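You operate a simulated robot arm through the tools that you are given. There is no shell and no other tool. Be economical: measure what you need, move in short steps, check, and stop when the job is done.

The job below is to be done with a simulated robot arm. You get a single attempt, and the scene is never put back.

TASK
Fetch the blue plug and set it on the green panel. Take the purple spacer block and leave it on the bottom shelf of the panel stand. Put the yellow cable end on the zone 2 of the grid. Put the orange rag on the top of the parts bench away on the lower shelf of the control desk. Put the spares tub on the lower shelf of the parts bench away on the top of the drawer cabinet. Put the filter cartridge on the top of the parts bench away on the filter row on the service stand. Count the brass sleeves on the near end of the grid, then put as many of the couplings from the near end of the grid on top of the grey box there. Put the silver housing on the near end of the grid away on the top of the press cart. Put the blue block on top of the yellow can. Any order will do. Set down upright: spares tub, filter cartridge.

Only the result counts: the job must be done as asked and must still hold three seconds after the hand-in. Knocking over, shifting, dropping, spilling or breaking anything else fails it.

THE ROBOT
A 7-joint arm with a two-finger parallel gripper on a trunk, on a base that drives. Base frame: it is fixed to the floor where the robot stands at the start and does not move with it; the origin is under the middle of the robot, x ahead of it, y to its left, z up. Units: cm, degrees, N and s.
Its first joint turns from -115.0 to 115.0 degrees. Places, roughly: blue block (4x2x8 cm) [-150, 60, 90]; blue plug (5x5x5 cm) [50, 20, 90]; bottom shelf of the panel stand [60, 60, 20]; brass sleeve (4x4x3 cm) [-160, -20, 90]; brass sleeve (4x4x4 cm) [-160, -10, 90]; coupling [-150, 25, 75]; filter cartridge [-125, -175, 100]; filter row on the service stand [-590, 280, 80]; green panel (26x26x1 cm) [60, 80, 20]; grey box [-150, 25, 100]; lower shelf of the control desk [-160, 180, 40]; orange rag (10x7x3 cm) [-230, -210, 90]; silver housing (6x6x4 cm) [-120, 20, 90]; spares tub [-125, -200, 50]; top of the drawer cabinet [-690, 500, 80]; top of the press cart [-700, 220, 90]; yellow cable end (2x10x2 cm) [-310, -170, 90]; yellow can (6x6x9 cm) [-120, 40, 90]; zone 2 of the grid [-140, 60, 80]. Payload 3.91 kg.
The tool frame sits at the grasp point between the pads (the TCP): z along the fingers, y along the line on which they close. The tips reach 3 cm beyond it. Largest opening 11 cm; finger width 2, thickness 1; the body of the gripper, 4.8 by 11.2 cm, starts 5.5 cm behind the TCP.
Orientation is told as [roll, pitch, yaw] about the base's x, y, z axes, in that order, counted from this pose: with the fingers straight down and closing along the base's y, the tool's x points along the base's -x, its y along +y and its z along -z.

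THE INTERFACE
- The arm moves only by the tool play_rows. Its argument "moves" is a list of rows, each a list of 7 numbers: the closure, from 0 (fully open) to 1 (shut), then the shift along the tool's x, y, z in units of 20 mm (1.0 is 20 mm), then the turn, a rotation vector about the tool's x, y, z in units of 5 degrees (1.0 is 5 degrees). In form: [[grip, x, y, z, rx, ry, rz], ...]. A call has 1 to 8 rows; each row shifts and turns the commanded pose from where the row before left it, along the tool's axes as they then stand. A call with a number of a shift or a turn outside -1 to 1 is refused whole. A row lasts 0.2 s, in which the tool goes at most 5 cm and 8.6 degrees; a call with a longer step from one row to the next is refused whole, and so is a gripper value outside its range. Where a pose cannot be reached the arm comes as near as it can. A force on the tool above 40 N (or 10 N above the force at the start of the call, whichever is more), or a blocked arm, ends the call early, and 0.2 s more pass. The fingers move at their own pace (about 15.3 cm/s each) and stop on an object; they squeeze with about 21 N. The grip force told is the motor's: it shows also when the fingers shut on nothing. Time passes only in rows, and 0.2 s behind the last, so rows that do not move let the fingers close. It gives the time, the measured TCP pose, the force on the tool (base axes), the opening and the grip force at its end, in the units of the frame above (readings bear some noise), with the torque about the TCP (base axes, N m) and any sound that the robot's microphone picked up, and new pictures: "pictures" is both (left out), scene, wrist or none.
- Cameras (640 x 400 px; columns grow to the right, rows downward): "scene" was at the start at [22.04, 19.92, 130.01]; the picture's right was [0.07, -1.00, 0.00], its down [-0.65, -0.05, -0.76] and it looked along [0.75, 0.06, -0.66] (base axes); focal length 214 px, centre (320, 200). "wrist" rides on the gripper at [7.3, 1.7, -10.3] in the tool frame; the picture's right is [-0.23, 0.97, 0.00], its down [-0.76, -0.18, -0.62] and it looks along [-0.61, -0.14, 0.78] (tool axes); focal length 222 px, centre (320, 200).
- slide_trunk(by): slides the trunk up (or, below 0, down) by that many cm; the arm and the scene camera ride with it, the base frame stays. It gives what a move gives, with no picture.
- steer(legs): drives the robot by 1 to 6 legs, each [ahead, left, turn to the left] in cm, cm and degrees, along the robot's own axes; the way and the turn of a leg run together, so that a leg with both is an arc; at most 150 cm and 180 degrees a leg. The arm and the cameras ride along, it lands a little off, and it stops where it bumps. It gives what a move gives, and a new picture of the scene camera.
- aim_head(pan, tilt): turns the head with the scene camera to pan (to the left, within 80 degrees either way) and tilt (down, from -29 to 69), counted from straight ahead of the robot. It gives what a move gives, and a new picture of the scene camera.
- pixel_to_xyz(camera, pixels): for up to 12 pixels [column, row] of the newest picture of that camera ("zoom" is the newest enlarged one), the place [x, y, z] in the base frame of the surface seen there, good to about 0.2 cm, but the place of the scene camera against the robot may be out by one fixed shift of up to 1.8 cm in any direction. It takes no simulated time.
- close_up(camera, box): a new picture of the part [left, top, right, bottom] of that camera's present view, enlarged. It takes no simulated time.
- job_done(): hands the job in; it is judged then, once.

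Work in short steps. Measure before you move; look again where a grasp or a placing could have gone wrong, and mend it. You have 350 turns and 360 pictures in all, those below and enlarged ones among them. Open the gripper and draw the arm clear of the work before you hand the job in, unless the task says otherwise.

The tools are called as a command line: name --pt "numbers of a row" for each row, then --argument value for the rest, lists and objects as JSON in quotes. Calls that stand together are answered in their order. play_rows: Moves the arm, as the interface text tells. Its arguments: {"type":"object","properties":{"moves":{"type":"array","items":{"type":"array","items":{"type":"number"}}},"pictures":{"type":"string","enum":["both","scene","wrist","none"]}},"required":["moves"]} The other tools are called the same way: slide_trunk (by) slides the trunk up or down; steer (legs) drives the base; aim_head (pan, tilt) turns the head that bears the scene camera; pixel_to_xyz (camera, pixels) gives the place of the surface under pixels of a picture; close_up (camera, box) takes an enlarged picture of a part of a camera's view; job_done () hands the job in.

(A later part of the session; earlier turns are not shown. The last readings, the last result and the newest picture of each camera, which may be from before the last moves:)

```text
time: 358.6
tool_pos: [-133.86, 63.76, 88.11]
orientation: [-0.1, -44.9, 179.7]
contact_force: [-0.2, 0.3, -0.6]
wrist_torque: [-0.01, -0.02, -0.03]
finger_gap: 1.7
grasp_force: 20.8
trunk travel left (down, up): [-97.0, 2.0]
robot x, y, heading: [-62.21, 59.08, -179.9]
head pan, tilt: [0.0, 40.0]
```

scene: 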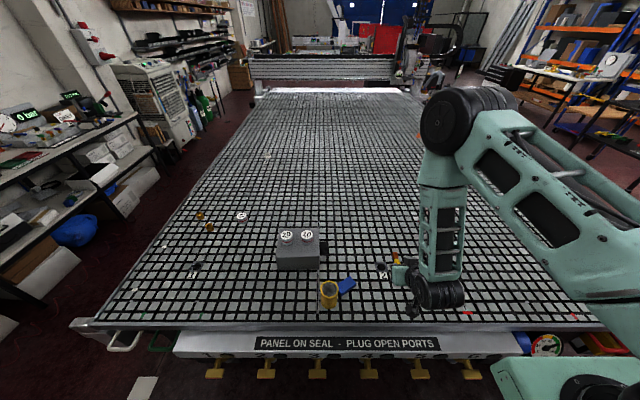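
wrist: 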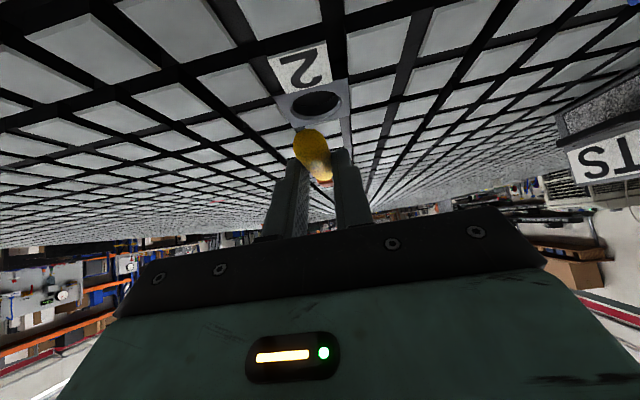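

play_rows --pt "1 0.06 0 0.06 0 0 0" --pt "1 0 0 0 0 0 0" --pictures "wrist"

```text
time: 359.2
tool_pos: [-133.83, 63.89, 88.01]
orientation: [0.0, -45.2, 179.8]
contact_force: [4.3, -0.7, 12.0]
wrist_torque: [0.0, 0.04, 0.02]
finger_gap: 1.72
grasp_force: 20.7
trunk travel left (down, up): [-97.0, 2.0]
robot x, y, heading: [-62.37, 59.07, -180.0]
head pan, tilt: [0.0, 40.0]
```

wrist: 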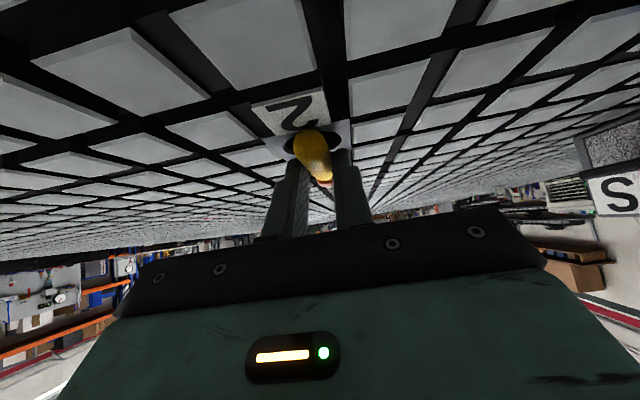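

Contact over zone 2. Release and retreat.

play_rows --pt "0.9 -0.03 0 -0.03 0 0 0" --pt "0.65 0 0 0 0 0 0" --pt "0.6 0 0 0 0 0 0" --pt "0.6 0 0 -0.5 0 0 0" --pt "0.6 0 0 -1 0 0 0" --pt "0.6 0 0 -1 0 0 0" --pt "0.6 0 0 -1 0 0 0" --pt "0.6 0 0 -1 0 0 0" --pictures "wrist"

```text
time: 361.1
tool_pos: [-127.45, 63.67, 94.56]
orientation: [-0.1, -44.9, 179.9]
contact_force: [0.1, 1.0, 0.1]
wrist_torque: [-0.02, 0.03, 0.02]
finger_gap: 4.42
grasp_force: 0.0
trunk travel left (down, up): [-97.0, 2.0]
robot x, y, heading: [-62.23, 58.92, -180.2]
head pan, tilt: [0.0, 40.0]
```

wrist: 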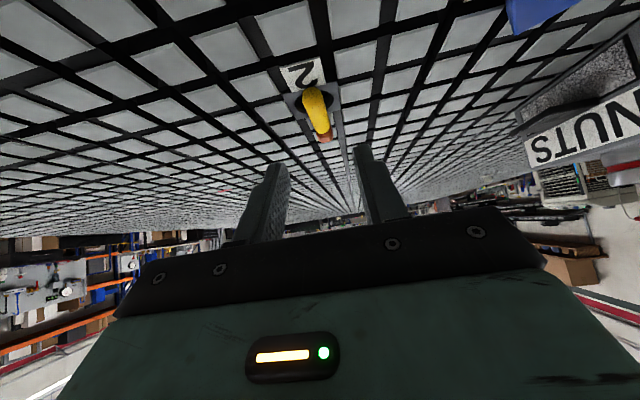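

The cable end rests on zone 2. Now re-grasp the fallen block: bring the tool vertical and yaw it to the block's width direction.

play_rows --pt "0.3 -0.5 0 -0.7 0 1 0" --pt "0.3 -0.5 0 -0.7 0 1 0" --pt "0.3 -0.3 0 -0.7 0 1 0" --pt "0.3 -0.2 0 -0.7 0 1 0" --pt "0.3 0 0 -0.5 0 1 0" --pt "0.3 0 0 -0.5 0 1 0" --pt "0.3 0 0 -0.3 0 1 0" --pt "0.3 0 0 0 0 1 0" --pictures "none"

play_rows --pt "0.3 0 0.5 0 0 1 0" --pt "0.3 0 0.5 0 0 0 1" --pt "0.3 0 0.5 0 0 0 1" --pt "0.3 0 0.5 0 0 0 1" --pt "0.3 0 0.5 0 0 0 1" --pt "0.3 0 0 0 0 0 1" --pt "0.3 0 0 0 0 0 1" --pt "0.3 0 0 0 0 0 1" --pictures "none"

play_rows --pt "0.3 0 0 0 0 0 1" --pt "0.3 0 0 0 0 0 1" --pt "0.3 0 0 0 0 0 1" --pt "0.3 0 0 0 0 0 1" --pt "0.3 0 0 0 0 0 1" --pt "0.3 0 0 0 0 0 1" --pt "0.3 0 0 0 0 0 1" --pictures "both"

```text
time: 362.9
tool_pos: [-125.51, 63.59, 103.25]
orientation: [0.0, -4.9, 179.8]
contact_force: [-0.4, 0.3, 0.3]
wrist_torque: [0.02, 0.02, -0.01]
finger_gap: 7.7
grasp_force: 0.0
trunk travel left (down, up): [-97.0, 2.0]
robot x, y, heading: [-62.48, 59.01, -179.9]
head pan, tilt: [0.0, 40.0]
```

```text
time: 364.6
tool_pos: [-126.1, 58.87, 103.12]
orientation: [0.0, 0.0, 144.7]
contact_force: [0.5, 0.8, 0.6]
wrist_torque: [0.0, -0.02, -0.01]
finger_gap: 7.69
grasp_force: 0.1
trunk travel left (down, up): [-97.0, 2.0]
robot x, y, heading: [-62.23, 59.2, -180.2]
head pan, tilt: [0.0, 40.0]
```

```text
time: 366.2
tool_pos: [-126.0, 58.8, 103.25]
orientation: [-0.1, 0.1, 109.8]
contact_force: [-0.1, -0.4, 0.8]
wrist_torque: [0.0, 0.01, 0.03]
finger_gap: 7.69
grasp_force: 0.2
trunk travel left (down, up): [-97.0, 2.0]
robot x, y, heading: [-62.59, 59.35, -179.9]
head pan, tilt: [0.0, 40.0]
```

scene: 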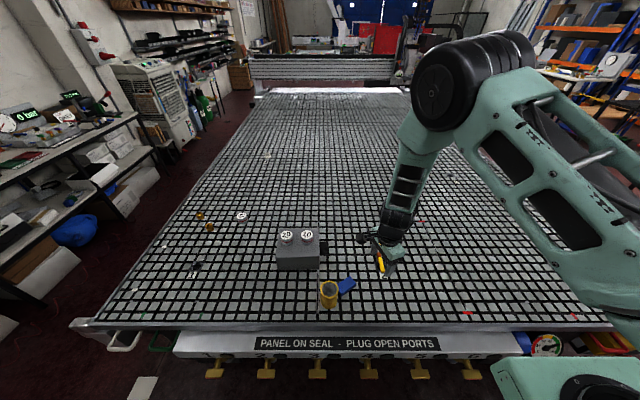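
wrist: 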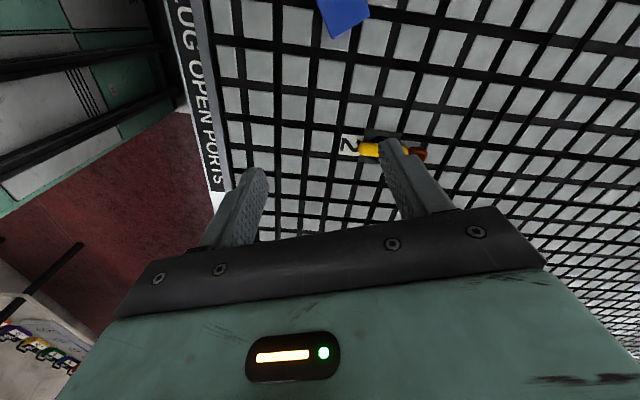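

Vertical tool aligned. Move halfway to the block and measure it.

play_rows --pt "0.3 0.8 0.28 0 0 0 0" --pt "0.3 0.8 0.28 0 0 0 0" --pt "0.3 0.8 0.28 0 0 0 0" --pictures "wrist"

```text
time: 367.1
tool_pos: [-125.83, 53.78, 103.36]
orientation: [0.0, 0.0, 109.7]
contact_force: [-0.8, 0.3, -0.1]
wrist_torque: [0.02, 0.02, 0.01]
finger_gap: 7.73
grasp_force: 0.0
trunk travel left (down, up): [-97.0, 2.0]
robot x, y, heading: [-62.22, 59.14, -180.1]
head pan, tilt: [0.0, 40.0]
```

wrist: 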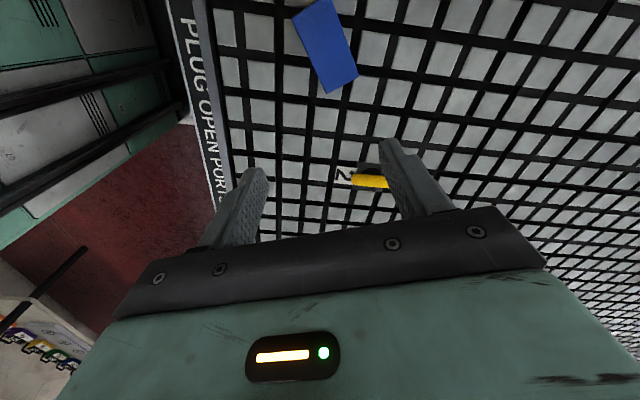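

close_up --camera "wrist" --box '[270, 0, 390, 110]'

pixel_to_xyz --camera "wrist" --pixels '[[296, 18], [331, 5], [325, 88], [355, 75], [328, 50], [310, 50], [342, 40], [362, 160]]'

```text
3.64 times, centred on (330, 55) of wrist
```

zoom: 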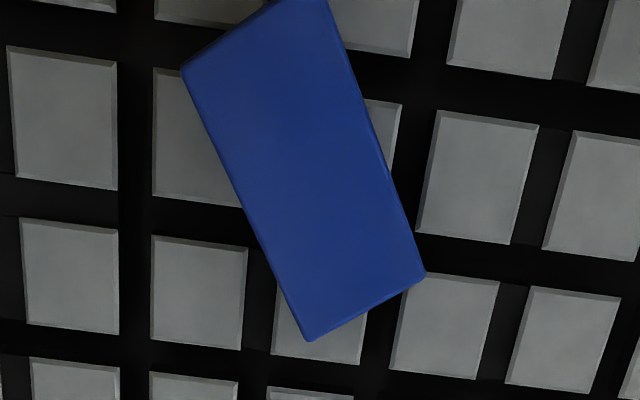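

```text
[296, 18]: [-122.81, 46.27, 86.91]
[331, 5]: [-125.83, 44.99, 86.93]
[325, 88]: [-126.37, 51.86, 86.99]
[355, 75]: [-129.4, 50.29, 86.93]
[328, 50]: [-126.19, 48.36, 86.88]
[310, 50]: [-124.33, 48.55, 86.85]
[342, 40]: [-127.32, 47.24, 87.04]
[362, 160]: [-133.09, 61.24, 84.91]
```

Block's long axis is at ~123°, centre (-126.1, 48.3). Yaw +13°, centre over it and descend partly.

play_rows --pt "0.36 0 0 0 0 0 -0.9" --pt "0.36 0 0 0 0 0 -0.9" --pt "0.36 0 0 0 0 0 -0.86" --pt "0.36 0.69 0.52 0.5 0 0 0" --pt "0.36 0.69 0.52 0.5 0 0 0" --pt "0.36 0.69 0.52 0.8 0 0 0" --pt "0.36 0 0 0.8 0 0 0" --pt "0.36 0 0 0.8 0 0 0" --pictures "wrist"

```text
time: 368.9
tool_pos: [-126.31, 48.59, 96.42]
orientation: [-0.1, 0.0, 123.0]
contact_force: [0.2, -0.5, -0.6]
wrist_torque: [0.04, 0.0, -0.01]
finger_gap: 7.04
grasp_force: 0.0
trunk travel left (down, up): [-97.0, 2.0]
robot x, y, heading: [-62.41, 59.08, -180.0]
head pan, tilt: [0.0, 40.0]
```

wrist: 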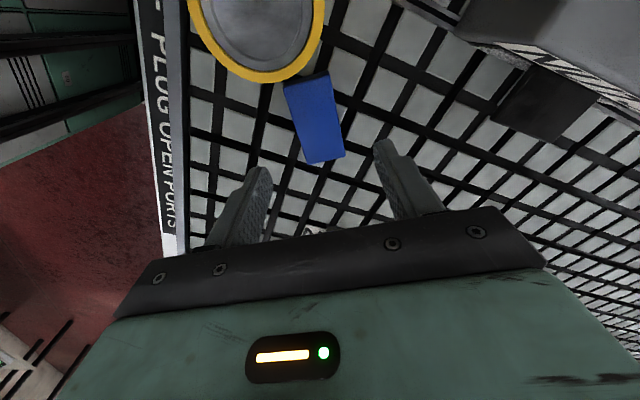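

Aligned. Descend 8.2 cm to grasp height.

play_rows --pt "0.36 0 0 0.9 0 0 0" --pt "0.36 0 0 0.9 0 0 0" --pt "0.36 0 0 0.9 0 0 0" --pt "0.36 0 0 0.8 0 0 0" --pt "0.36 0 0 0.6 0 0 0" --pt "0.36 0 0 0 0 0 0" --pictures "wrist"

```text
time: 370.2
tool_pos: [-126.24, 48.54, 88.33]
orientation: [-0.1, 0.0, 123.0]
contact_force: [-0.2, 0.3, -0.8]
wrist_torque: [0.0, 0.01, -0.02]
finger_gap: 7.04
grasp_force: 0.0
trunk travel left (down, up): [-97.0, 2.0]
robot x, y, heading: [-62.34, 59.38, -180.0]
head pan, tilt: [0.0, 40.0]
```

wrist: 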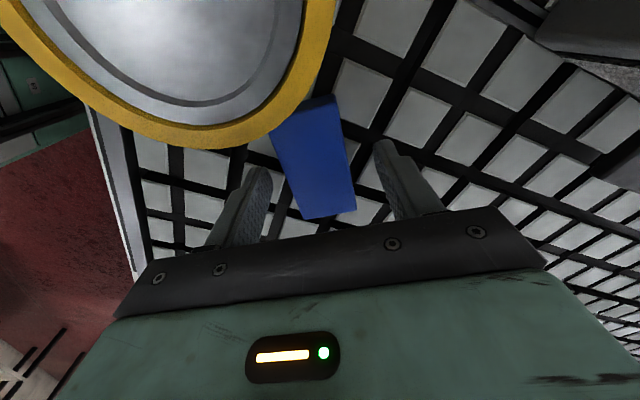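

Close and lift 12 cm.

play_rows --pt "1 0 0 0 0 0 0" --pt "1 0 0 0 0 0 0" --pt "1 0 0 0 0 0 0" --pt "1 0 0 -0.6 0 0 0" --pt "1 0 0 -1 0 0 0" --pt "1 0 0 -1 0 0 0" --pt "1 0 0 -1 0 0 0" --pt "1 0 0 -1 0 0 0" --pictures "wrist"

```text
time: 372.1
tool_pos: [-126.25, 48.64, 97.39]
orientation: [-0.1, 0.0, 123.1]
contact_force: [0.9, 0.7, -0.2]
wrist_torque: [0.02, 0.0, 0.0]
finger_gap: 3.94
grasp_force: 20.6
trunk travel left (down, up): [-97.0, 2.0]
robot x, y, heading: [-62.24, 59.75, -180.0]
head pan, tilt: [0.0, 40.0]
```

wrist: 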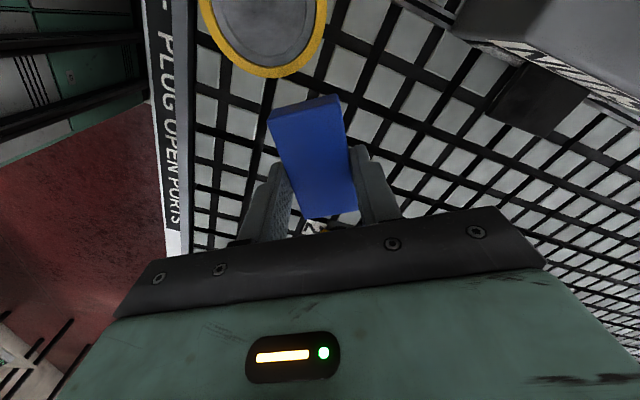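

play_rows --pt "1 0 0 -1 0 0 0" --pt "1 0 0 -0.5 0 0 0" --pt "1 0 0 0 0 0 0" --pictures "wrist"

close_up --camera "wrist" --box '[190, 0, 390, 240]'

```text
time: 372.9
tool_pos: [-126.27, 48.62, 100.33]
orientation: [0.0, 0.0, 123.1]
contact_force: [-0.3, -0.1, -0.4]
wrist_torque: [-0.02, -0.01, 0.0]
finger_gap: 3.93
grasp_force: 20.5
trunk travel left (down, up): [-97.0, 2.0]
robot x, y, heading: [-62.13, 58.99, -179.8]
head pan, tilt: [0.0, 40.0]
```

wrist: 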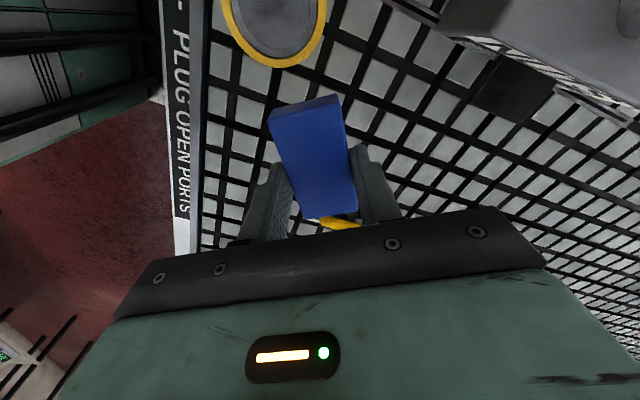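

```text
1.67 times, centred on (290, 120) of wrist
```

zoom: 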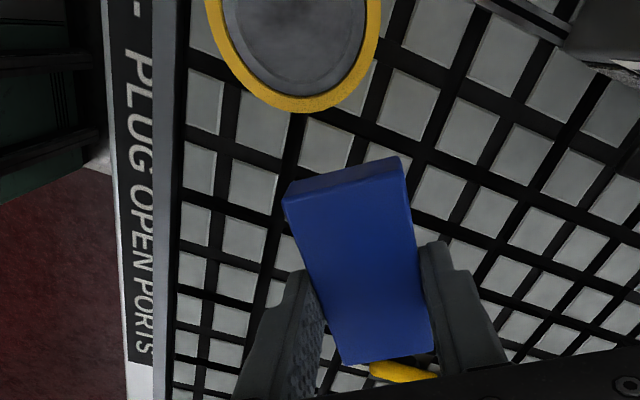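

pixel_to_xyz --camera "wrist" --pixels '[[271, 122], [338, 103], [304, 215], [354, 207], [318, 160], [283, 62], [248, 50], [318, 40], [235, 20], [322, 20], [275, 25]]'

```text
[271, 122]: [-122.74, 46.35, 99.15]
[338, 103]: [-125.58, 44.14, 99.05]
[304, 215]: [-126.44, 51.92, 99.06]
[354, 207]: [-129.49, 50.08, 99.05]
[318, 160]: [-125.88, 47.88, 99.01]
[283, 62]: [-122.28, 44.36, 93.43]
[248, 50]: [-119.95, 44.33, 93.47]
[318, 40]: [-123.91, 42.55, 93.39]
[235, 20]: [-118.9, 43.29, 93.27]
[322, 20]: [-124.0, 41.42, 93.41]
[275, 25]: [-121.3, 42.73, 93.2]
```

Block centre rel. TCP (+0.2,-0.5); can centre ≈ (-121.1, 41.7). Move over it and lower to just above.

play_rows --pt "1 0.81 -0.067 0 0 0 0" --pt "1 0.81 -0.067 0 0 0 0" --pt "1 0.81 -0.067 0 0 0 0" --pt "1 0.81 -0.067 0 0 0 0" --pt "1 0.81 -0.067 0 0 0 0" --pt "1 0 0 0.7 0 0 0" --pt "1 0 0 0.6 0 0 0" --pt "1 0 0 0 0 0 0" --pictures "both"

```text
time: 374.6
tool_pos: [-121.57, 41.97, 97.73]
orientation: [0.0, 0.0, 123.1]
contact_force: [-0.3, 0.5, -1.0]
wrist_torque: [-0.07, 0.03, -0.01]
finger_gap: 3.94
grasp_force: 21.3
trunk travel left (down, up): [-97.0, 2.0]
robot x, y, heading: [-62.44, 59.21, -180.2]
head pan, tilt: [0.0, 40.0]
```

scene: 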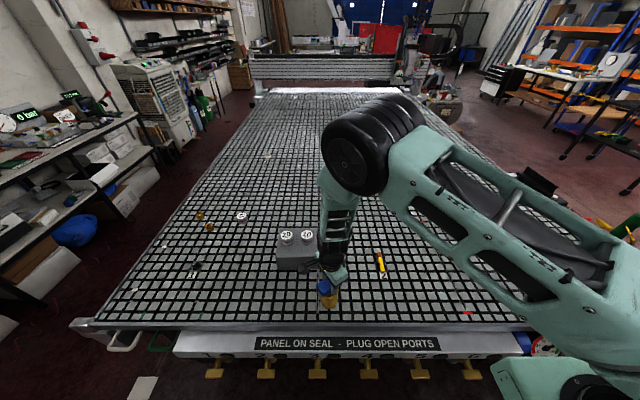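
wrist: 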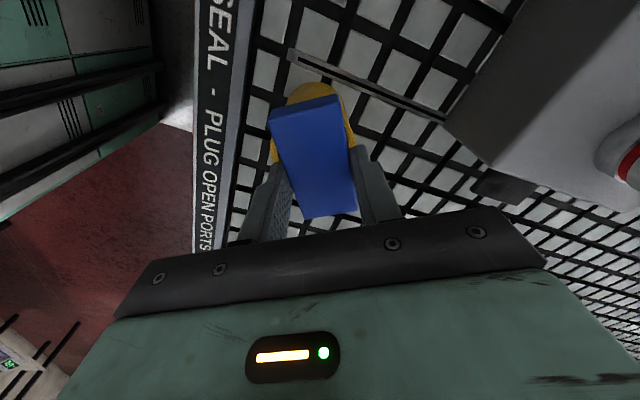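

play_rows --pt "1 0.0 -0.15 0.25 0 0 0" --pt "1 0 0 0.15 0 0 0" --pt "1 0 0 0 0 0 0" --pictures "none"

play_rows --pt "1 0 0 0.1 0 0 0" --pt "1 0 0 0 0 0 0" --pictures "none"

```text
time: 375.4
tool_pos: [-121.2, 42.31, 97.08]
orientation: [0.0, 0.0, 123.1]
contact_force: [-0.6, -0.9, -0.9]
wrist_torque: [0.05, 0.02, 0.03]
finger_gap: 3.95
grasp_force: 20.8
trunk travel left (down, up): [-97.0, 2.0]
robot x, y, heading: [-62.43, 58.99, -180.0]
head pan, tilt: [0.0, 40.0]
```

```text
time: 376.1
tool_pos: [-121.19, 42.23, 96.81]
orientation: [0.1, 0.1, 123.1]
contact_force: [0.5, -0.5, -0.2]
wrist_torque: [-0.03, -0.03, 0.01]
finger_gap: 3.92
grasp_force: 21.0
trunk travel left (down, up): [-97.0, 2.0]
robot x, y, heading: [-62.23, 59.24, -180.2]
head pan, tilt: [0.0, 40.0]
```

play_rows --pt "1 0 0 0.07 0 0 0" --pt "1 0 0 0.05 0 0 0" --pt "1 0 0 0 0 0 0" --pictures "wrist"

```text
time: 376.9
tool_pos: [-121.09, 42.21, 96.56]
orientation: [0.0, 0.0, 123.1]
contact_force: [-0.4, -0.8, 18.9]
wrist_torque: [0.01, 0.0, -0.02]
finger_gap: 3.96
grasp_force: 21.6
trunk travel left (down, up): [-97.0, 2.0]
robot x, y, heading: [-62.59, 59.15, -180.0]
head pan, tilt: [0.0, 40.0]
```

wrist: 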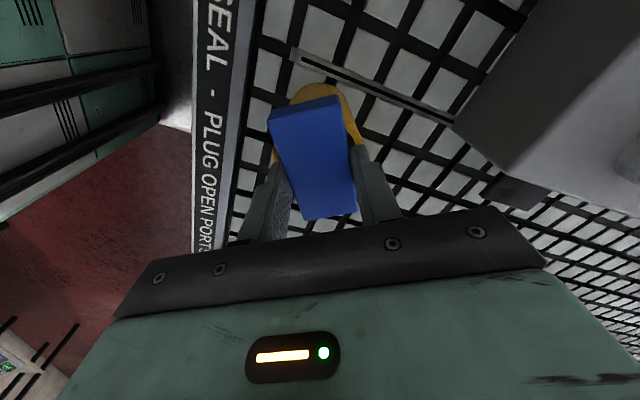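

Contact with low torque. Release and go straight up.

play_rows --pt "1 0 0 -0.06 0 0 0" --pt "0.8 0 0 0 0 0 0" --pt "0.45 0 0 0 0 0 0" --pt "0.45 0 0 0 0 0 0" --pt "0.45 0 0 -0.5 0 0 0" --pt "0.45 0 0 -1 0 0 0" --pt "0.45 0 0 -1 0 0 0" --pt "0.45 0 0 -1 0 0 0" --pictures "both"

```text
time: 378.6
tool_pos: [-121.11, 42.42, 103.85]
orientation: [0.0, 0.0, 123.0]
contact_force: [-0.3, -0.2, -0.2]
wrist_torque: [0.01, 0.0, 0.0]
finger_gap: 6.04
grasp_force: 0.0
trunk travel left (down, up): [-97.0, 2.0]
robot x, y, heading: [-62.33, 59.23, -180.0]
head pan, tilt: [0.0, 40.0]
```

scene: 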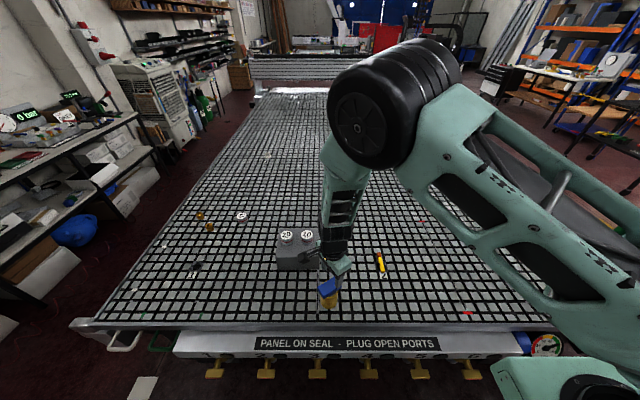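
wrist: 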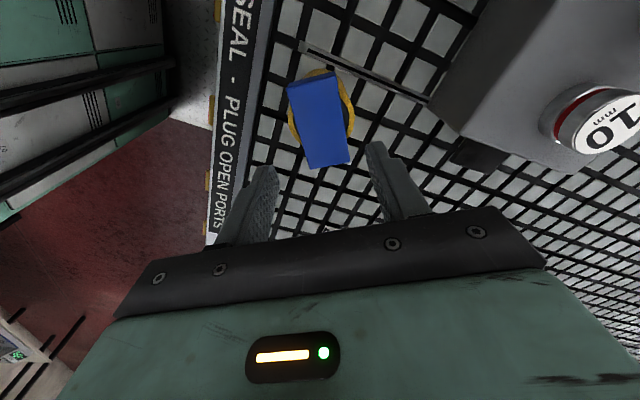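

Block lies flat on the can. Back away, then restore tool yaw and tilt.

steer --legs '[[-30, 0, 0]]'

play_rows --pt "0 0 0 0 0 0 -1" --pt "0 0 0 0 0 0 -1" --pt "0 0 0 0 0 0 -1" --pt "0 0 0 0 0 0 -1" --pt "0 0 0 0 0 0 -1" --pt "0 0 0 0 0 0 -1" --pt "0 0 0 0 0 0 -1" --pt "0 0 0 0 0 0 -1" --pictures "none"

play_rows --pt "0 0 0 0 0 0 -1" --pt "0 0 0 0 0 0 -1" --pt "0 0 0 0 0 0 -1" --pt "0 0 0 0 0 -1 -0.4" --pt "0 0 -0.5 0 0 -1 0" --pt "0 0 -0.5 0 0 -1 0" --pt "0 0 -0.5 0 0 -1 0" --pt "0 0 -0.5 0 0 -1 0" --pictures "none"

aim_head --pan -60 --tilt 40

```text
time: 380.7
tool_pos: [-91.07, 42.33, 103.72]
orientation: [0.0, 0.0, 123.1]
contact_force: [0.7, 0.2, 0.7]
wrist_torque: [0.01, 0.02, 0.03]
finger_gap: 6.06
grasp_force: 0.1
trunk travel left (down, up): [-97.0, 2.0]
robot x, y, heading: [-32.66, 59.38, 180.1]
head pan, tilt: [0.0, 40.0]
```

scene: 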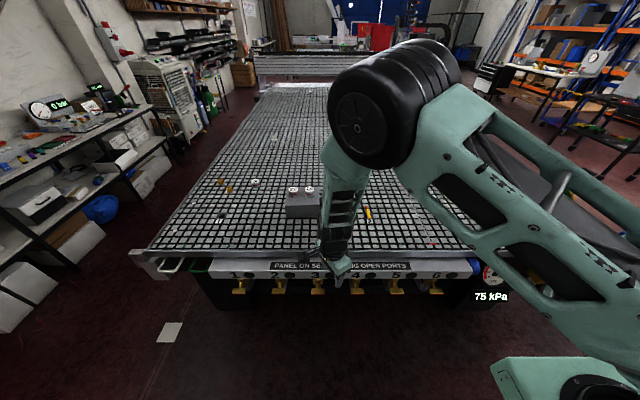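

```text
time: 382.5
tool_pos: [-91.17, 42.38, 103.76]
orientation: [-0.1, 0.1, 163.1]
contact_force: [-1.5, -0.9, -0.8]
wrist_torque: [0.02, -0.01, 0.0]
finger_gap: 10.99
grasp_force: 0.0
trunk travel left (down, up): [-97.0, 2.0]
robot x, y, heading: [-32.73, 59.24, 179.9]
head pan, tilt: [0.0, 40.0]
```

```text
time: 384.3
tool_pos: [-91.08, 46.47, 103.78]
orientation: [0.0, -25.1, -179.9]
contact_force: [-0.3, 0.5, -0.4]
wrist_torque: [0.01, 0.01, 0.01]
finger_gap: 10.99
grasp_force: 0.1
trunk travel left (down, up): [-97.0, 2.0]
robot x, y, heading: [-32.52, 59.06, 179.8]
head pan, tilt: [0.0, 40.0]
```

```text
time: 385.6
tool_pos: [-91.25, 46.34, 103.71]
orientation: [-0.1, -25.0, -180.1]
contact_force: [-0.5, -0.4, 0.0]
wrist_torque: [-0.04, -0.05, 0.01]
finger_gap: 11.0
grasp_force: 0.0
trunk travel left (down, up): [-97.0, 2.0]
robot x, y, heading: [-32.45, 59.23, 180.0]
head pan, tilt: [-60.0, 40.0]
```

scene: 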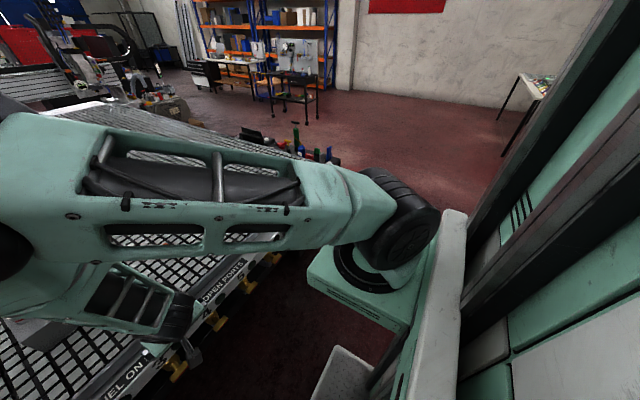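

Drive around to the parts bench near the rag (x≈-233).

steer --legs '[[10, 0, 0], [0, 0, 90], [80, 0, 0], [82, 0, 0], [0, 0, -90], [130, 0, 0]]'

steer --legs '[[62, 0, 0], [0, 0, 90]]'

aim_head --pan 0 --tilt 45

```text
time: 408.6
tool_pos: [-227.4, -122.16, 103.74]
orientation: [-0.2, -24.9, -177.6]
contact_force: [-0.6, -0.2, -0.1]
wrist_torque: [0.01, -0.04, -0.01]
finger_gap: 11.02
grasp_force: 0.1
trunk travel left (down, up): [-97.0, 2.0]
robot x, y, heading: [-169.18, -107.03, -177.9]
head pan, tilt: [-60.0, 40.0]
```

scene: 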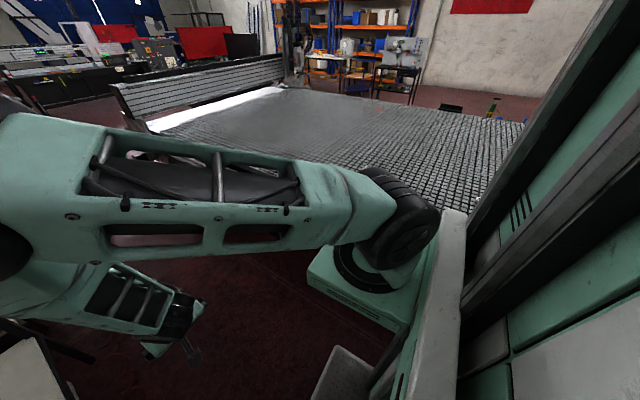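

```text
time: 415.9
tool_pos: [-211.91, -166.89, 103.76]
orientation: [-0.2, -25.1, -85.1]
contact_force: [-0.7, -0.7, -0.6]
wrist_torque: [0.0, -0.04, 0.01]
finger_gap: 11.01
grasp_force: 0.2
trunk travel left (down, up): [-97.0, 2.0]
robot x, y, heading: [-229.67, -109.6, -85.4]
head pan, tilt: [-60.0, 40.0]
```

scene: 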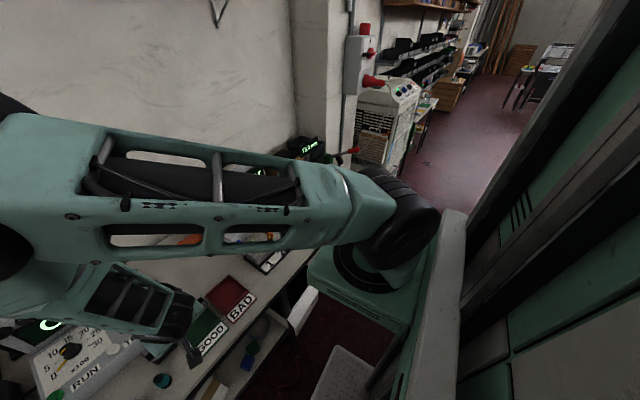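

```text
time: 417.2
tool_pos: [-211.97, -166.84, 103.72]
orientation: [-0.1, -25.0, -85.2]
contact_force: [0.0, -0.5, -0.2]
wrist_torque: [0.0, 0.01, 0.01]
finger_gap: 10.96
grasp_force: 0.1
trunk travel left (down, up): [-97.0, 2.0]
robot x, y, heading: [-229.33, -109.5, -85.1]
head pan, tilt: [0.0, 45.0]
```

scene: 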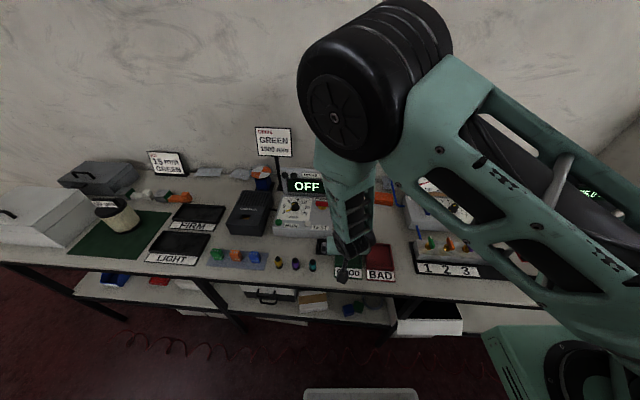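

close_up --camera "scene" --box '[340, 150, 480, 250]'

pixel_to_xyz --camera "scene" --pixels '[[383, 197], [377, 192], [392, 203], [400, 190], [410, 205], [120, 215], [120, 205], [180, 197]]'

```text
4.00 times, centred on (410, 200) of scene
```

zoom: 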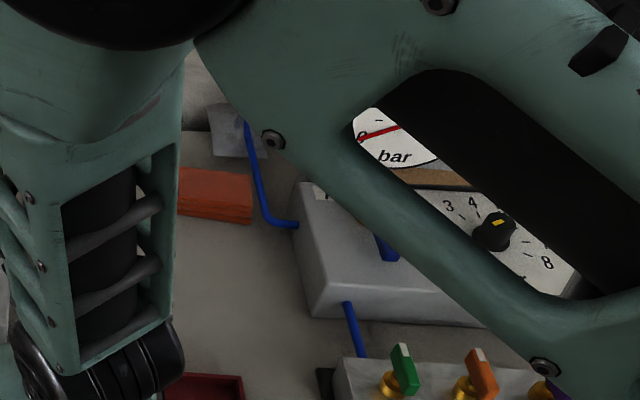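

```text
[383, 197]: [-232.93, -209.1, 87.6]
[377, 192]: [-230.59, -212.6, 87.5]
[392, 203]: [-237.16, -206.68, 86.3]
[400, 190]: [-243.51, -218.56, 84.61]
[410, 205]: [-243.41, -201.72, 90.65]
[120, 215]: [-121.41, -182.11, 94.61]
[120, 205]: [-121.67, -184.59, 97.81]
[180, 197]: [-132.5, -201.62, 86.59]
```

Rag at about (-232,-210). Move closer, straighten, tilt to 45° and look with the wrist camera.

steer --legs '[[0, -17, -4.8], [16, 0, 0]]'

play_rows --pt "0 -0.5 0 0.3 0 -1 0" --pt "0 -0.5 0 0.3 0 -1 0" --pt "0 -0.5 0 0.4 0 -1 0" --pt "0 -0.5 0 0.5 0 -1 0" --pictures "both"

```text
time: 419.7
tool_pos: [-233.15, -184.76, 103.81]
orientation: [0.0, -25.0, -89.8]
contact_force: [0.1, 0.4, -0.2]
wrist_torque: [0.0, 0.0, -0.01]
finger_gap: 10.98
grasp_force: 0.1
trunk travel left (down, up): [-97.0, 2.0]
robot x, y, heading: [-246.38, -125.98, -89.9]
head pan, tilt: [0.0, 45.0]
```

scene: 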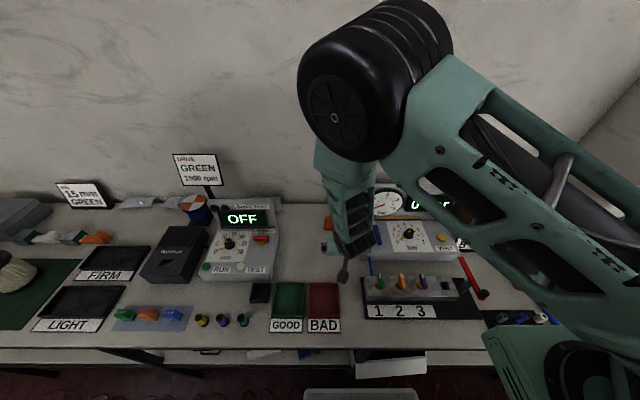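

```text
time: 420.7
tool_pos: [-233.33, -189.82, 103.29]
orientation: [-0.3, -45.1, -89.9]
contact_force: [0.1, 0.6, -0.5]
wrist_torque: [-0.01, -0.01, 0.01]
finger_gap: 11.0
grasp_force: 0.0
trunk travel left (down, up): [-97.0, 2.0]
robot x, y, heading: [-246.41, -126.45, -90.0]
head pan, tilt: [0.0, 45.0]
```

scene: 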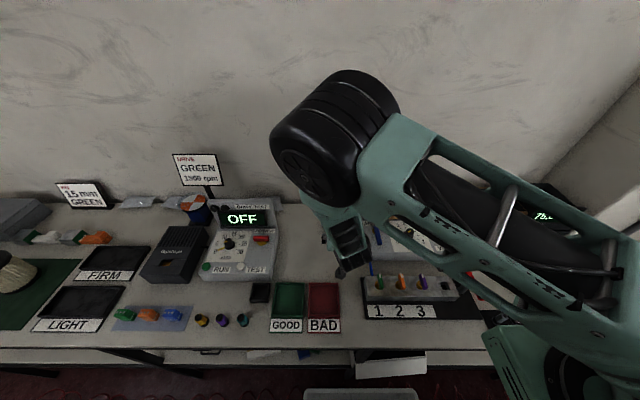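
wrist: 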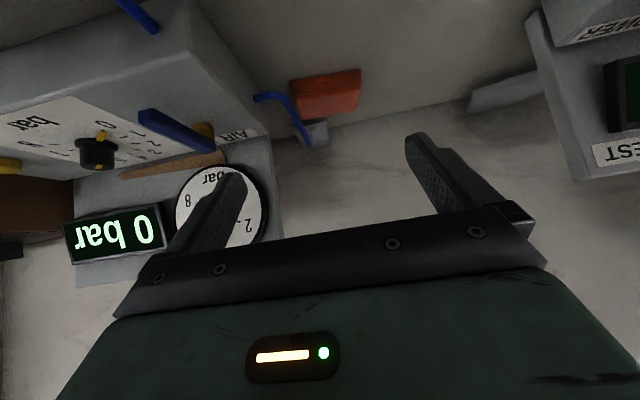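

close_up --camera "wrist" --box '[240, 50, 400, 150]'

pixel_to_xyz --camera "wrist" --pixels '[[294, 84], [360, 70], [296, 96], [300, 116], [358, 105], [330, 95], [330, 112], [270, 96], [300, 130], [312, 145], [360, 122], [400, 110]]'

```text
4.00 times, centred on (320, 100) of wrist
```

zoom: 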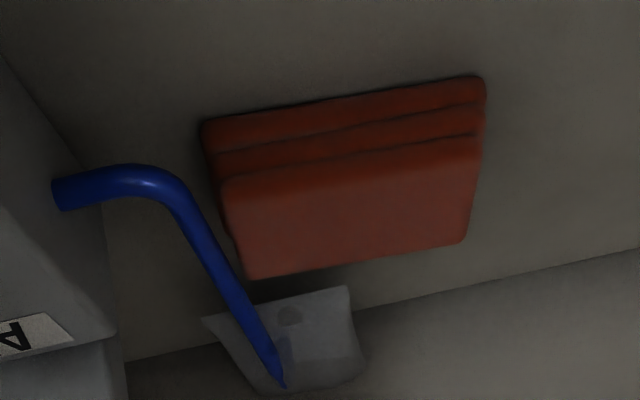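

```text
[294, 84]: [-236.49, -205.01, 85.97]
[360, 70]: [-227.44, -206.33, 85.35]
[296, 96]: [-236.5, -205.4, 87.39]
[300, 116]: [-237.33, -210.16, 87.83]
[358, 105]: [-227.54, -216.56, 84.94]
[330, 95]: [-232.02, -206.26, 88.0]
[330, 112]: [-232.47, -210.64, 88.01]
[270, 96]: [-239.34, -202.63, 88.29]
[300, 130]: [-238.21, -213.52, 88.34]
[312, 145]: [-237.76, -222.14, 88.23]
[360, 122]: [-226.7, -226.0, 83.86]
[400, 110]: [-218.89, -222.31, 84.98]
```

The hose blocks a lengthwise grip, so I'll grasp across the 7 cm depth with a vertical tool, turn the rag 90° and set it down to the left, then re-grasp tilted. First bring the tool vertical, higher.

play_rows --pt "0 0 0 -1 0 1 0" --pt "0 0 0 -1 0 1 0" --pt "0 0 0 -1 0 1 0" --pt "0 0 0 -1 0 1 0" --pt "0 -0.3 0 -1 0 1 0" --pt "0 -0.3 0 -1 0 1 0" --pt "0 -0.3 0 -0.8 0 1 0" --pt "0 -0.3 0 -0.5 0 1 0" --pictures "none"

play_rows --pt "0 0 0 0 0 1 0" --pt "0 0 0 0 0 0 1" --pt "0 0 0 0 0 0 1" --pt "0 0 0 0 0 0 1" --pt "0 0 0 0 0 0 1" --pt "0 0 0 0 0 0 1" --pt "0 0 0 0 0 0 1" --pt "0 0 0 0 0 0 1" --pictures "none"

play_rows --pt "0 0 0 0 0 0 1" --pt "0 0 0 0 0 0 1" --pt "0 0 0 0 0 0 1" --pt "0 0 0 0 0 0 1" --pt "0 0 0 0 0 0 1" --pt "0 0 0 0 0 0 1" --pt "0 0 0 0 0 0 1" --pt "0 0 0 0 0 0 1" --pictures "none"

play_rows --pt "0 0 0 0 0 0 1" --pt "0 0 0 0 0 0 1" --pt "0 0 0 0 0 0 1" --pt "0 0 0 0 0 0 1" --pt "0 0 0 0 0 0 0.6" --pictures "wrist"

```text
time: 422.5
tool_pos: [-232.94, -185.11, 116.62]
orientation: [-0.2, -4.9, -89.9]
contact_force: [-0.8, 0.2, -1.4]
wrist_torque: [-0.01, 0.05, 0.01]
finger_gap: 11.01
grasp_force: 0.1
trunk travel left (down, up): [-97.0, 2.0]
robot x, y, heading: [-245.93, -126.33, -89.9]
head pan, tilt: [0.0, 45.0]
```

```text
time: 424.3
tool_pos: [-233.19, -185.21, 116.58]
orientation: [-0.1, -0.2, -125.0]
contact_force: [-0.2, -1.1, 0.7]
wrist_torque: [0.0, 0.01, 0.0]
finger_gap: 11.02
grasp_force: 0.1
trunk travel left (down, up): [-97.0, 2.0]
robot x, y, heading: [-246.17, -126.34, -90.1]
head pan, tilt: [0.0, 45.0]
```

```text
time: 426.1
tool_pos: [-233.14, -185.01, 116.69]
orientation: [0.1, -0.1, -165.0]
contact_force: [0.3, -0.4, -0.8]
wrist_torque: [-0.02, 0.03, -0.02]
finger_gap: 11.02
grasp_force: 0.1
trunk travel left (down, up): [-97.0, 2.0]
robot x, y, heading: [-246.1, -126.41, -89.6]
head pan, tilt: [0.0, 45.0]
```

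```text
time: 427.3
tool_pos: [-233.04, -185.29, 116.72]
orientation: [0.0, -0.1, 172.0]
contact_force: [-0.3, 0.5, 0.3]
wrist_torque: [0.0, 0.02, 0.0]
finger_gap: 11.0
grasp_force: 0.0
trunk travel left (down, up): [-97.0, 2.0]
robot x, y, heading: [-245.9, -126.32, -89.7]
head pan, tilt: [0.0, 45.0]
```

wrist: 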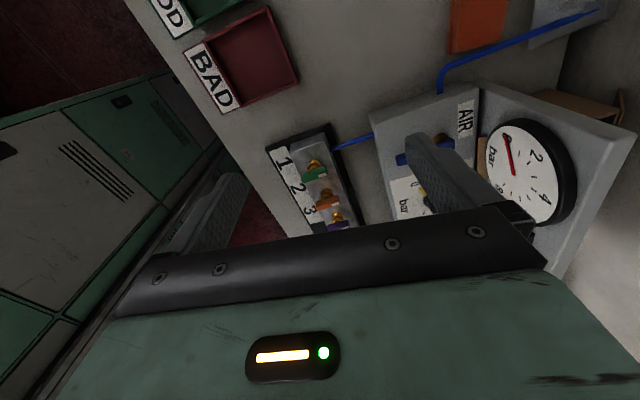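

Yaw works. Lower the trunk 12 cm and extend toward the rag.

pixel_to_xyz --camera "wrist" --pixels '[[480, 25], [455, 48], [505, 45], [478, 100], [490, 110], [560, 140], [600, 120], [580, 35], [440, 130], [462, 10]]'

slide_trunk --by -12

steer --legs '[[3, 0, 0]]'

play_rows --pt "0 0 1 0 0 0 0" --pt "0 0 1 0 0 0 0" --pt "0 0 1 0 0 0 0" --pt "0 0 1 0 0 0 0" --pt "0 0 1 0 0 0 0" --pictures "both"

```text
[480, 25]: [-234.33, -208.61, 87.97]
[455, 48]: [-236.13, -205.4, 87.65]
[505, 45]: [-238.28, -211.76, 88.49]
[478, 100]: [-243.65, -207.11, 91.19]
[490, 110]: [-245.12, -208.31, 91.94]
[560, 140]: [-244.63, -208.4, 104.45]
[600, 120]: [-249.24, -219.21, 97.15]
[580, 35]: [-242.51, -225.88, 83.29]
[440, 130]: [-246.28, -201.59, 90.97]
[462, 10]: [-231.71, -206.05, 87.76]
```

```text
time: 428.8
tool_pos: [-233.02, -185.13, 104.65]
orientation: [0.0, 0.0, 172.1]
contact_force: [0.2, -1.3, 0.5]
wrist_torque: [0.03, 0.0, 0.01]
finger_gap: 11.0
grasp_force: 0.1
trunk travel left (down, up): [-85.0, 14.0]
robot x, y, heading: [-246.13, -125.95, -90.0]
head pan, tilt: [0.0, 45.0]
```

```text
time: 429.6
tool_pos: [-233.07, -187.91, 104.61]
orientation: [0.1, -0.1, 172.2]
contact_force: [-0.7, 0.4, 0.1]
wrist_torque: [-0.02, 0.01, 0.01]
finger_gap: 11.0
grasp_force: 0.1
trunk travel left (down, up): [-85.0, 14.0]
robot x, y, heading: [-246.05, -129.03, -90.0]
head pan, tilt: [0.0, 45.0]
```

scene: 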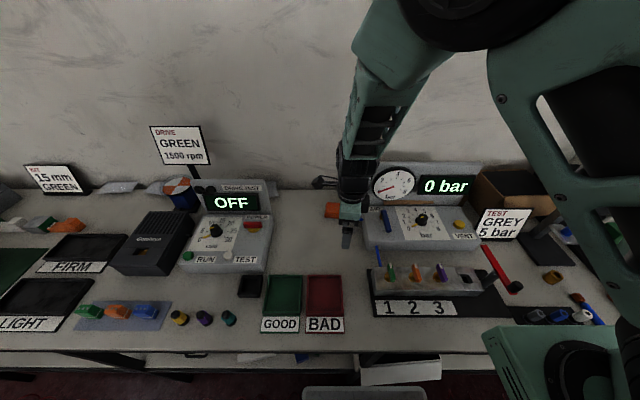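

```text
time: 430.8
tool_pos: [-234.15, -197.97, 104.6]
orientation: [-0.1, -0.2, 172.2]
contact_force: [-0.4, 0.1, 0.0]
wrist_torque: [0.0, -0.01, 0.01]
finger_gap: 11.0
grasp_force: 0.0
trunk travel left (down, up): [-85.0, 14.0]
robot x, y, heading: [-246.24, -128.72, -90.1]
head pan, tilt: [0.0, 45.0]
```

scene: 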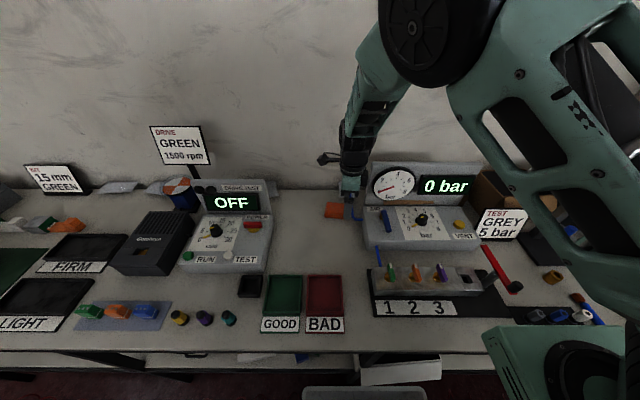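
wrist: 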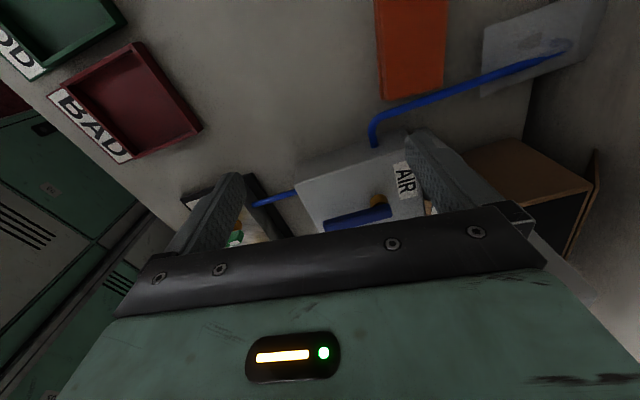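

Shift the robot left 14 cm so the forearm stays clear of the gauge, moving the arm back right.

steer --legs '[[0, 14, 0]]'

play_rows --pt "0 -1 0.5 0 0 0 0" --pt "0 -1 0.5 0 0 0 0" --pt "0 -1 0.5 0 0 0 0" --pt "0 -1 0.5 0 0 0 0" --pt "0 -1 0.5 0 0 0 0" --pt "0 -1 0.5 0 0 0 0" --pictures "both"

```text
time: 432.1
tool_pos: [-220.62, -197.96, 104.61]
orientation: [0.0, -0.2, 172.0]
contact_force: [0.0, 0.2, 0.7]
wrist_torque: [0.0, -0.01, 0.02]
finger_gap: 11.0
grasp_force: 0.1
trunk travel left (down, up): [-85.0, 14.0]
robot x, y, heading: [-232.79, -128.78, -90.1]
head pan, tilt: [0.0, 45.0]
```

scene: 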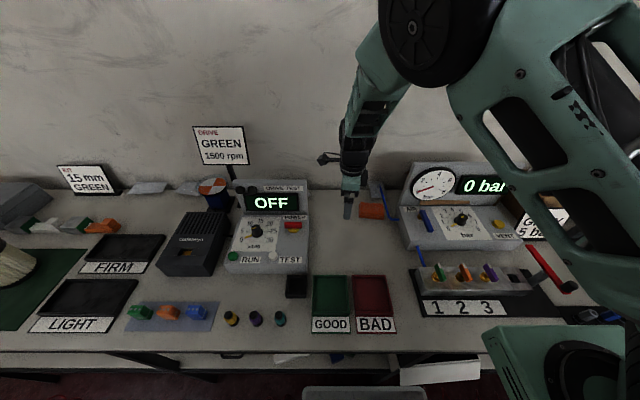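

```text
time: 433.5
tool_pos: [-233.4, -202.22, 104.67]
orientation: [0.0, -0.1, 172.1]
contact_force: [0.9, -0.1, 0.6]
wrist_torque: [-0.02, -0.01, 0.01]
finger_gap: 10.97
grasp_force: 0.0
trunk travel left (down, up): [-85.0, 14.0]
robot x, y, heading: [-232.14, -128.85, -89.9]
head pan, tilt: [0.0, 45.0]
```

scene: 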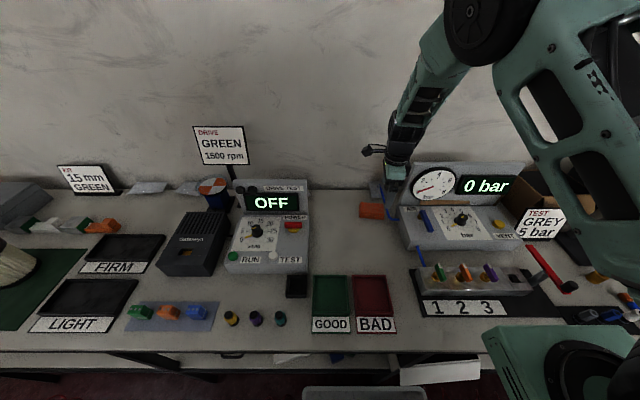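
wrist: 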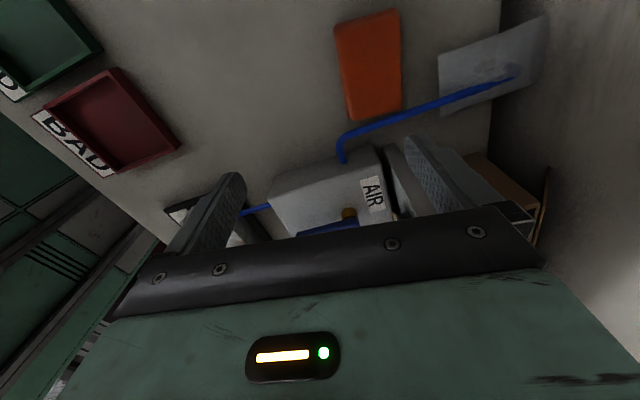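

pixel_to_xyz --camera "wrist" --pixels '[[337, 25], [397, 12], [350, 118], [400, 108], [370, 65], [342, 140], [430, 103], [395, 165], [385, 150]]'

```text
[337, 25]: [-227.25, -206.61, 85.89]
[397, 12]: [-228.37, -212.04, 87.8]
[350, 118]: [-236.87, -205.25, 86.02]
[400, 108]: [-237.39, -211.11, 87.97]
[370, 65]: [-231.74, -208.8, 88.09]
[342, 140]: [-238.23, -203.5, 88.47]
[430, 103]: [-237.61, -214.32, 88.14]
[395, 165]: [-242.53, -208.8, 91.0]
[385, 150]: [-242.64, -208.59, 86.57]
```

play_rows --pt "0.18 0.42 0.9 0 0 0 0" --pt "0.18 0.42 0.9 0 0 0 0" --pt "0.18 0.42 0.9 0 0 0 0" --pt "0.18 0 0.55 0.5 0 0 0" --pt "0.18 0 0 1 0 0 0" --pt "0.18 0 0 1 0 0 0" --pt "0.18 0 0 1 0 0 0" --pictures "both"

```text
time: 435.1
tool_pos: [-231.76, -209.17, 97.66]
orientation: [0.0, -0.2, 172.0]
contact_force: [-0.4, 0.8, 0.7]
wrist_torque: [0.03, 0.01, -0.05]
finger_gap: 9.0
grasp_force: 0.0
trunk travel left (down, up): [-85.0, 14.0]
robot x, y, heading: [-232.59, -128.89, -90.2]
head pan, tilt: [0.0, 45.0]
```

scene: 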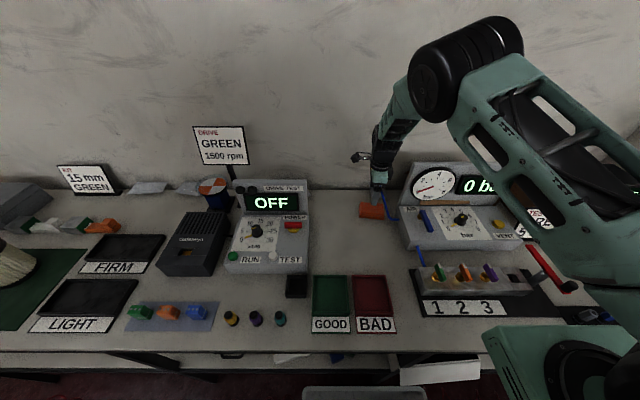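
wrist: 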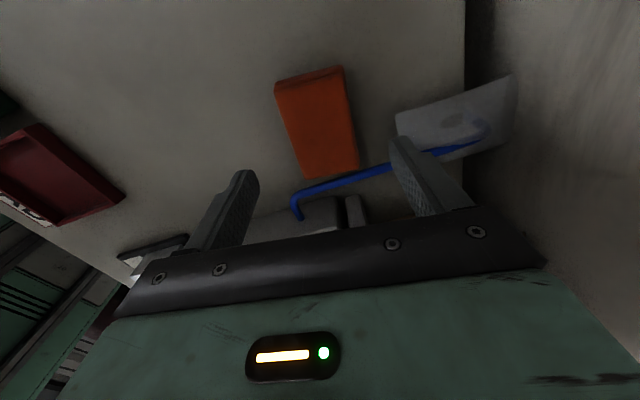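

pixel_to_xyz --camera "wrist" --pixels '[[400, 120], [405, 140], [420, 110], [460, 100], [390, 165], [360, 178], [277, 88], [340, 70], [300, 178], [357, 165], [318, 125]]'

close_up --camera "wrist" --box '[260, 50, 520, 220]'

```text
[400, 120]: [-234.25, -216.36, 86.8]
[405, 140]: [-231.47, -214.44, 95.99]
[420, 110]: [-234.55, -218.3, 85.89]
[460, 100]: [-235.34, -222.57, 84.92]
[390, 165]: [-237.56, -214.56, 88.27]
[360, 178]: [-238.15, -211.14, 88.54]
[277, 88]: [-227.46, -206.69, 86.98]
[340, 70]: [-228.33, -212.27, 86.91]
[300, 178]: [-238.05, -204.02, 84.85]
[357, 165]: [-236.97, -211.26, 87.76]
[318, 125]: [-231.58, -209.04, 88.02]
```

```text
2.35 times, centred on (390, 135) of wrist
```

zoom: 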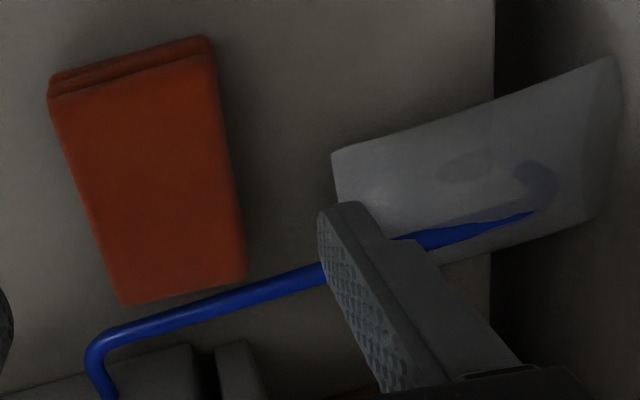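

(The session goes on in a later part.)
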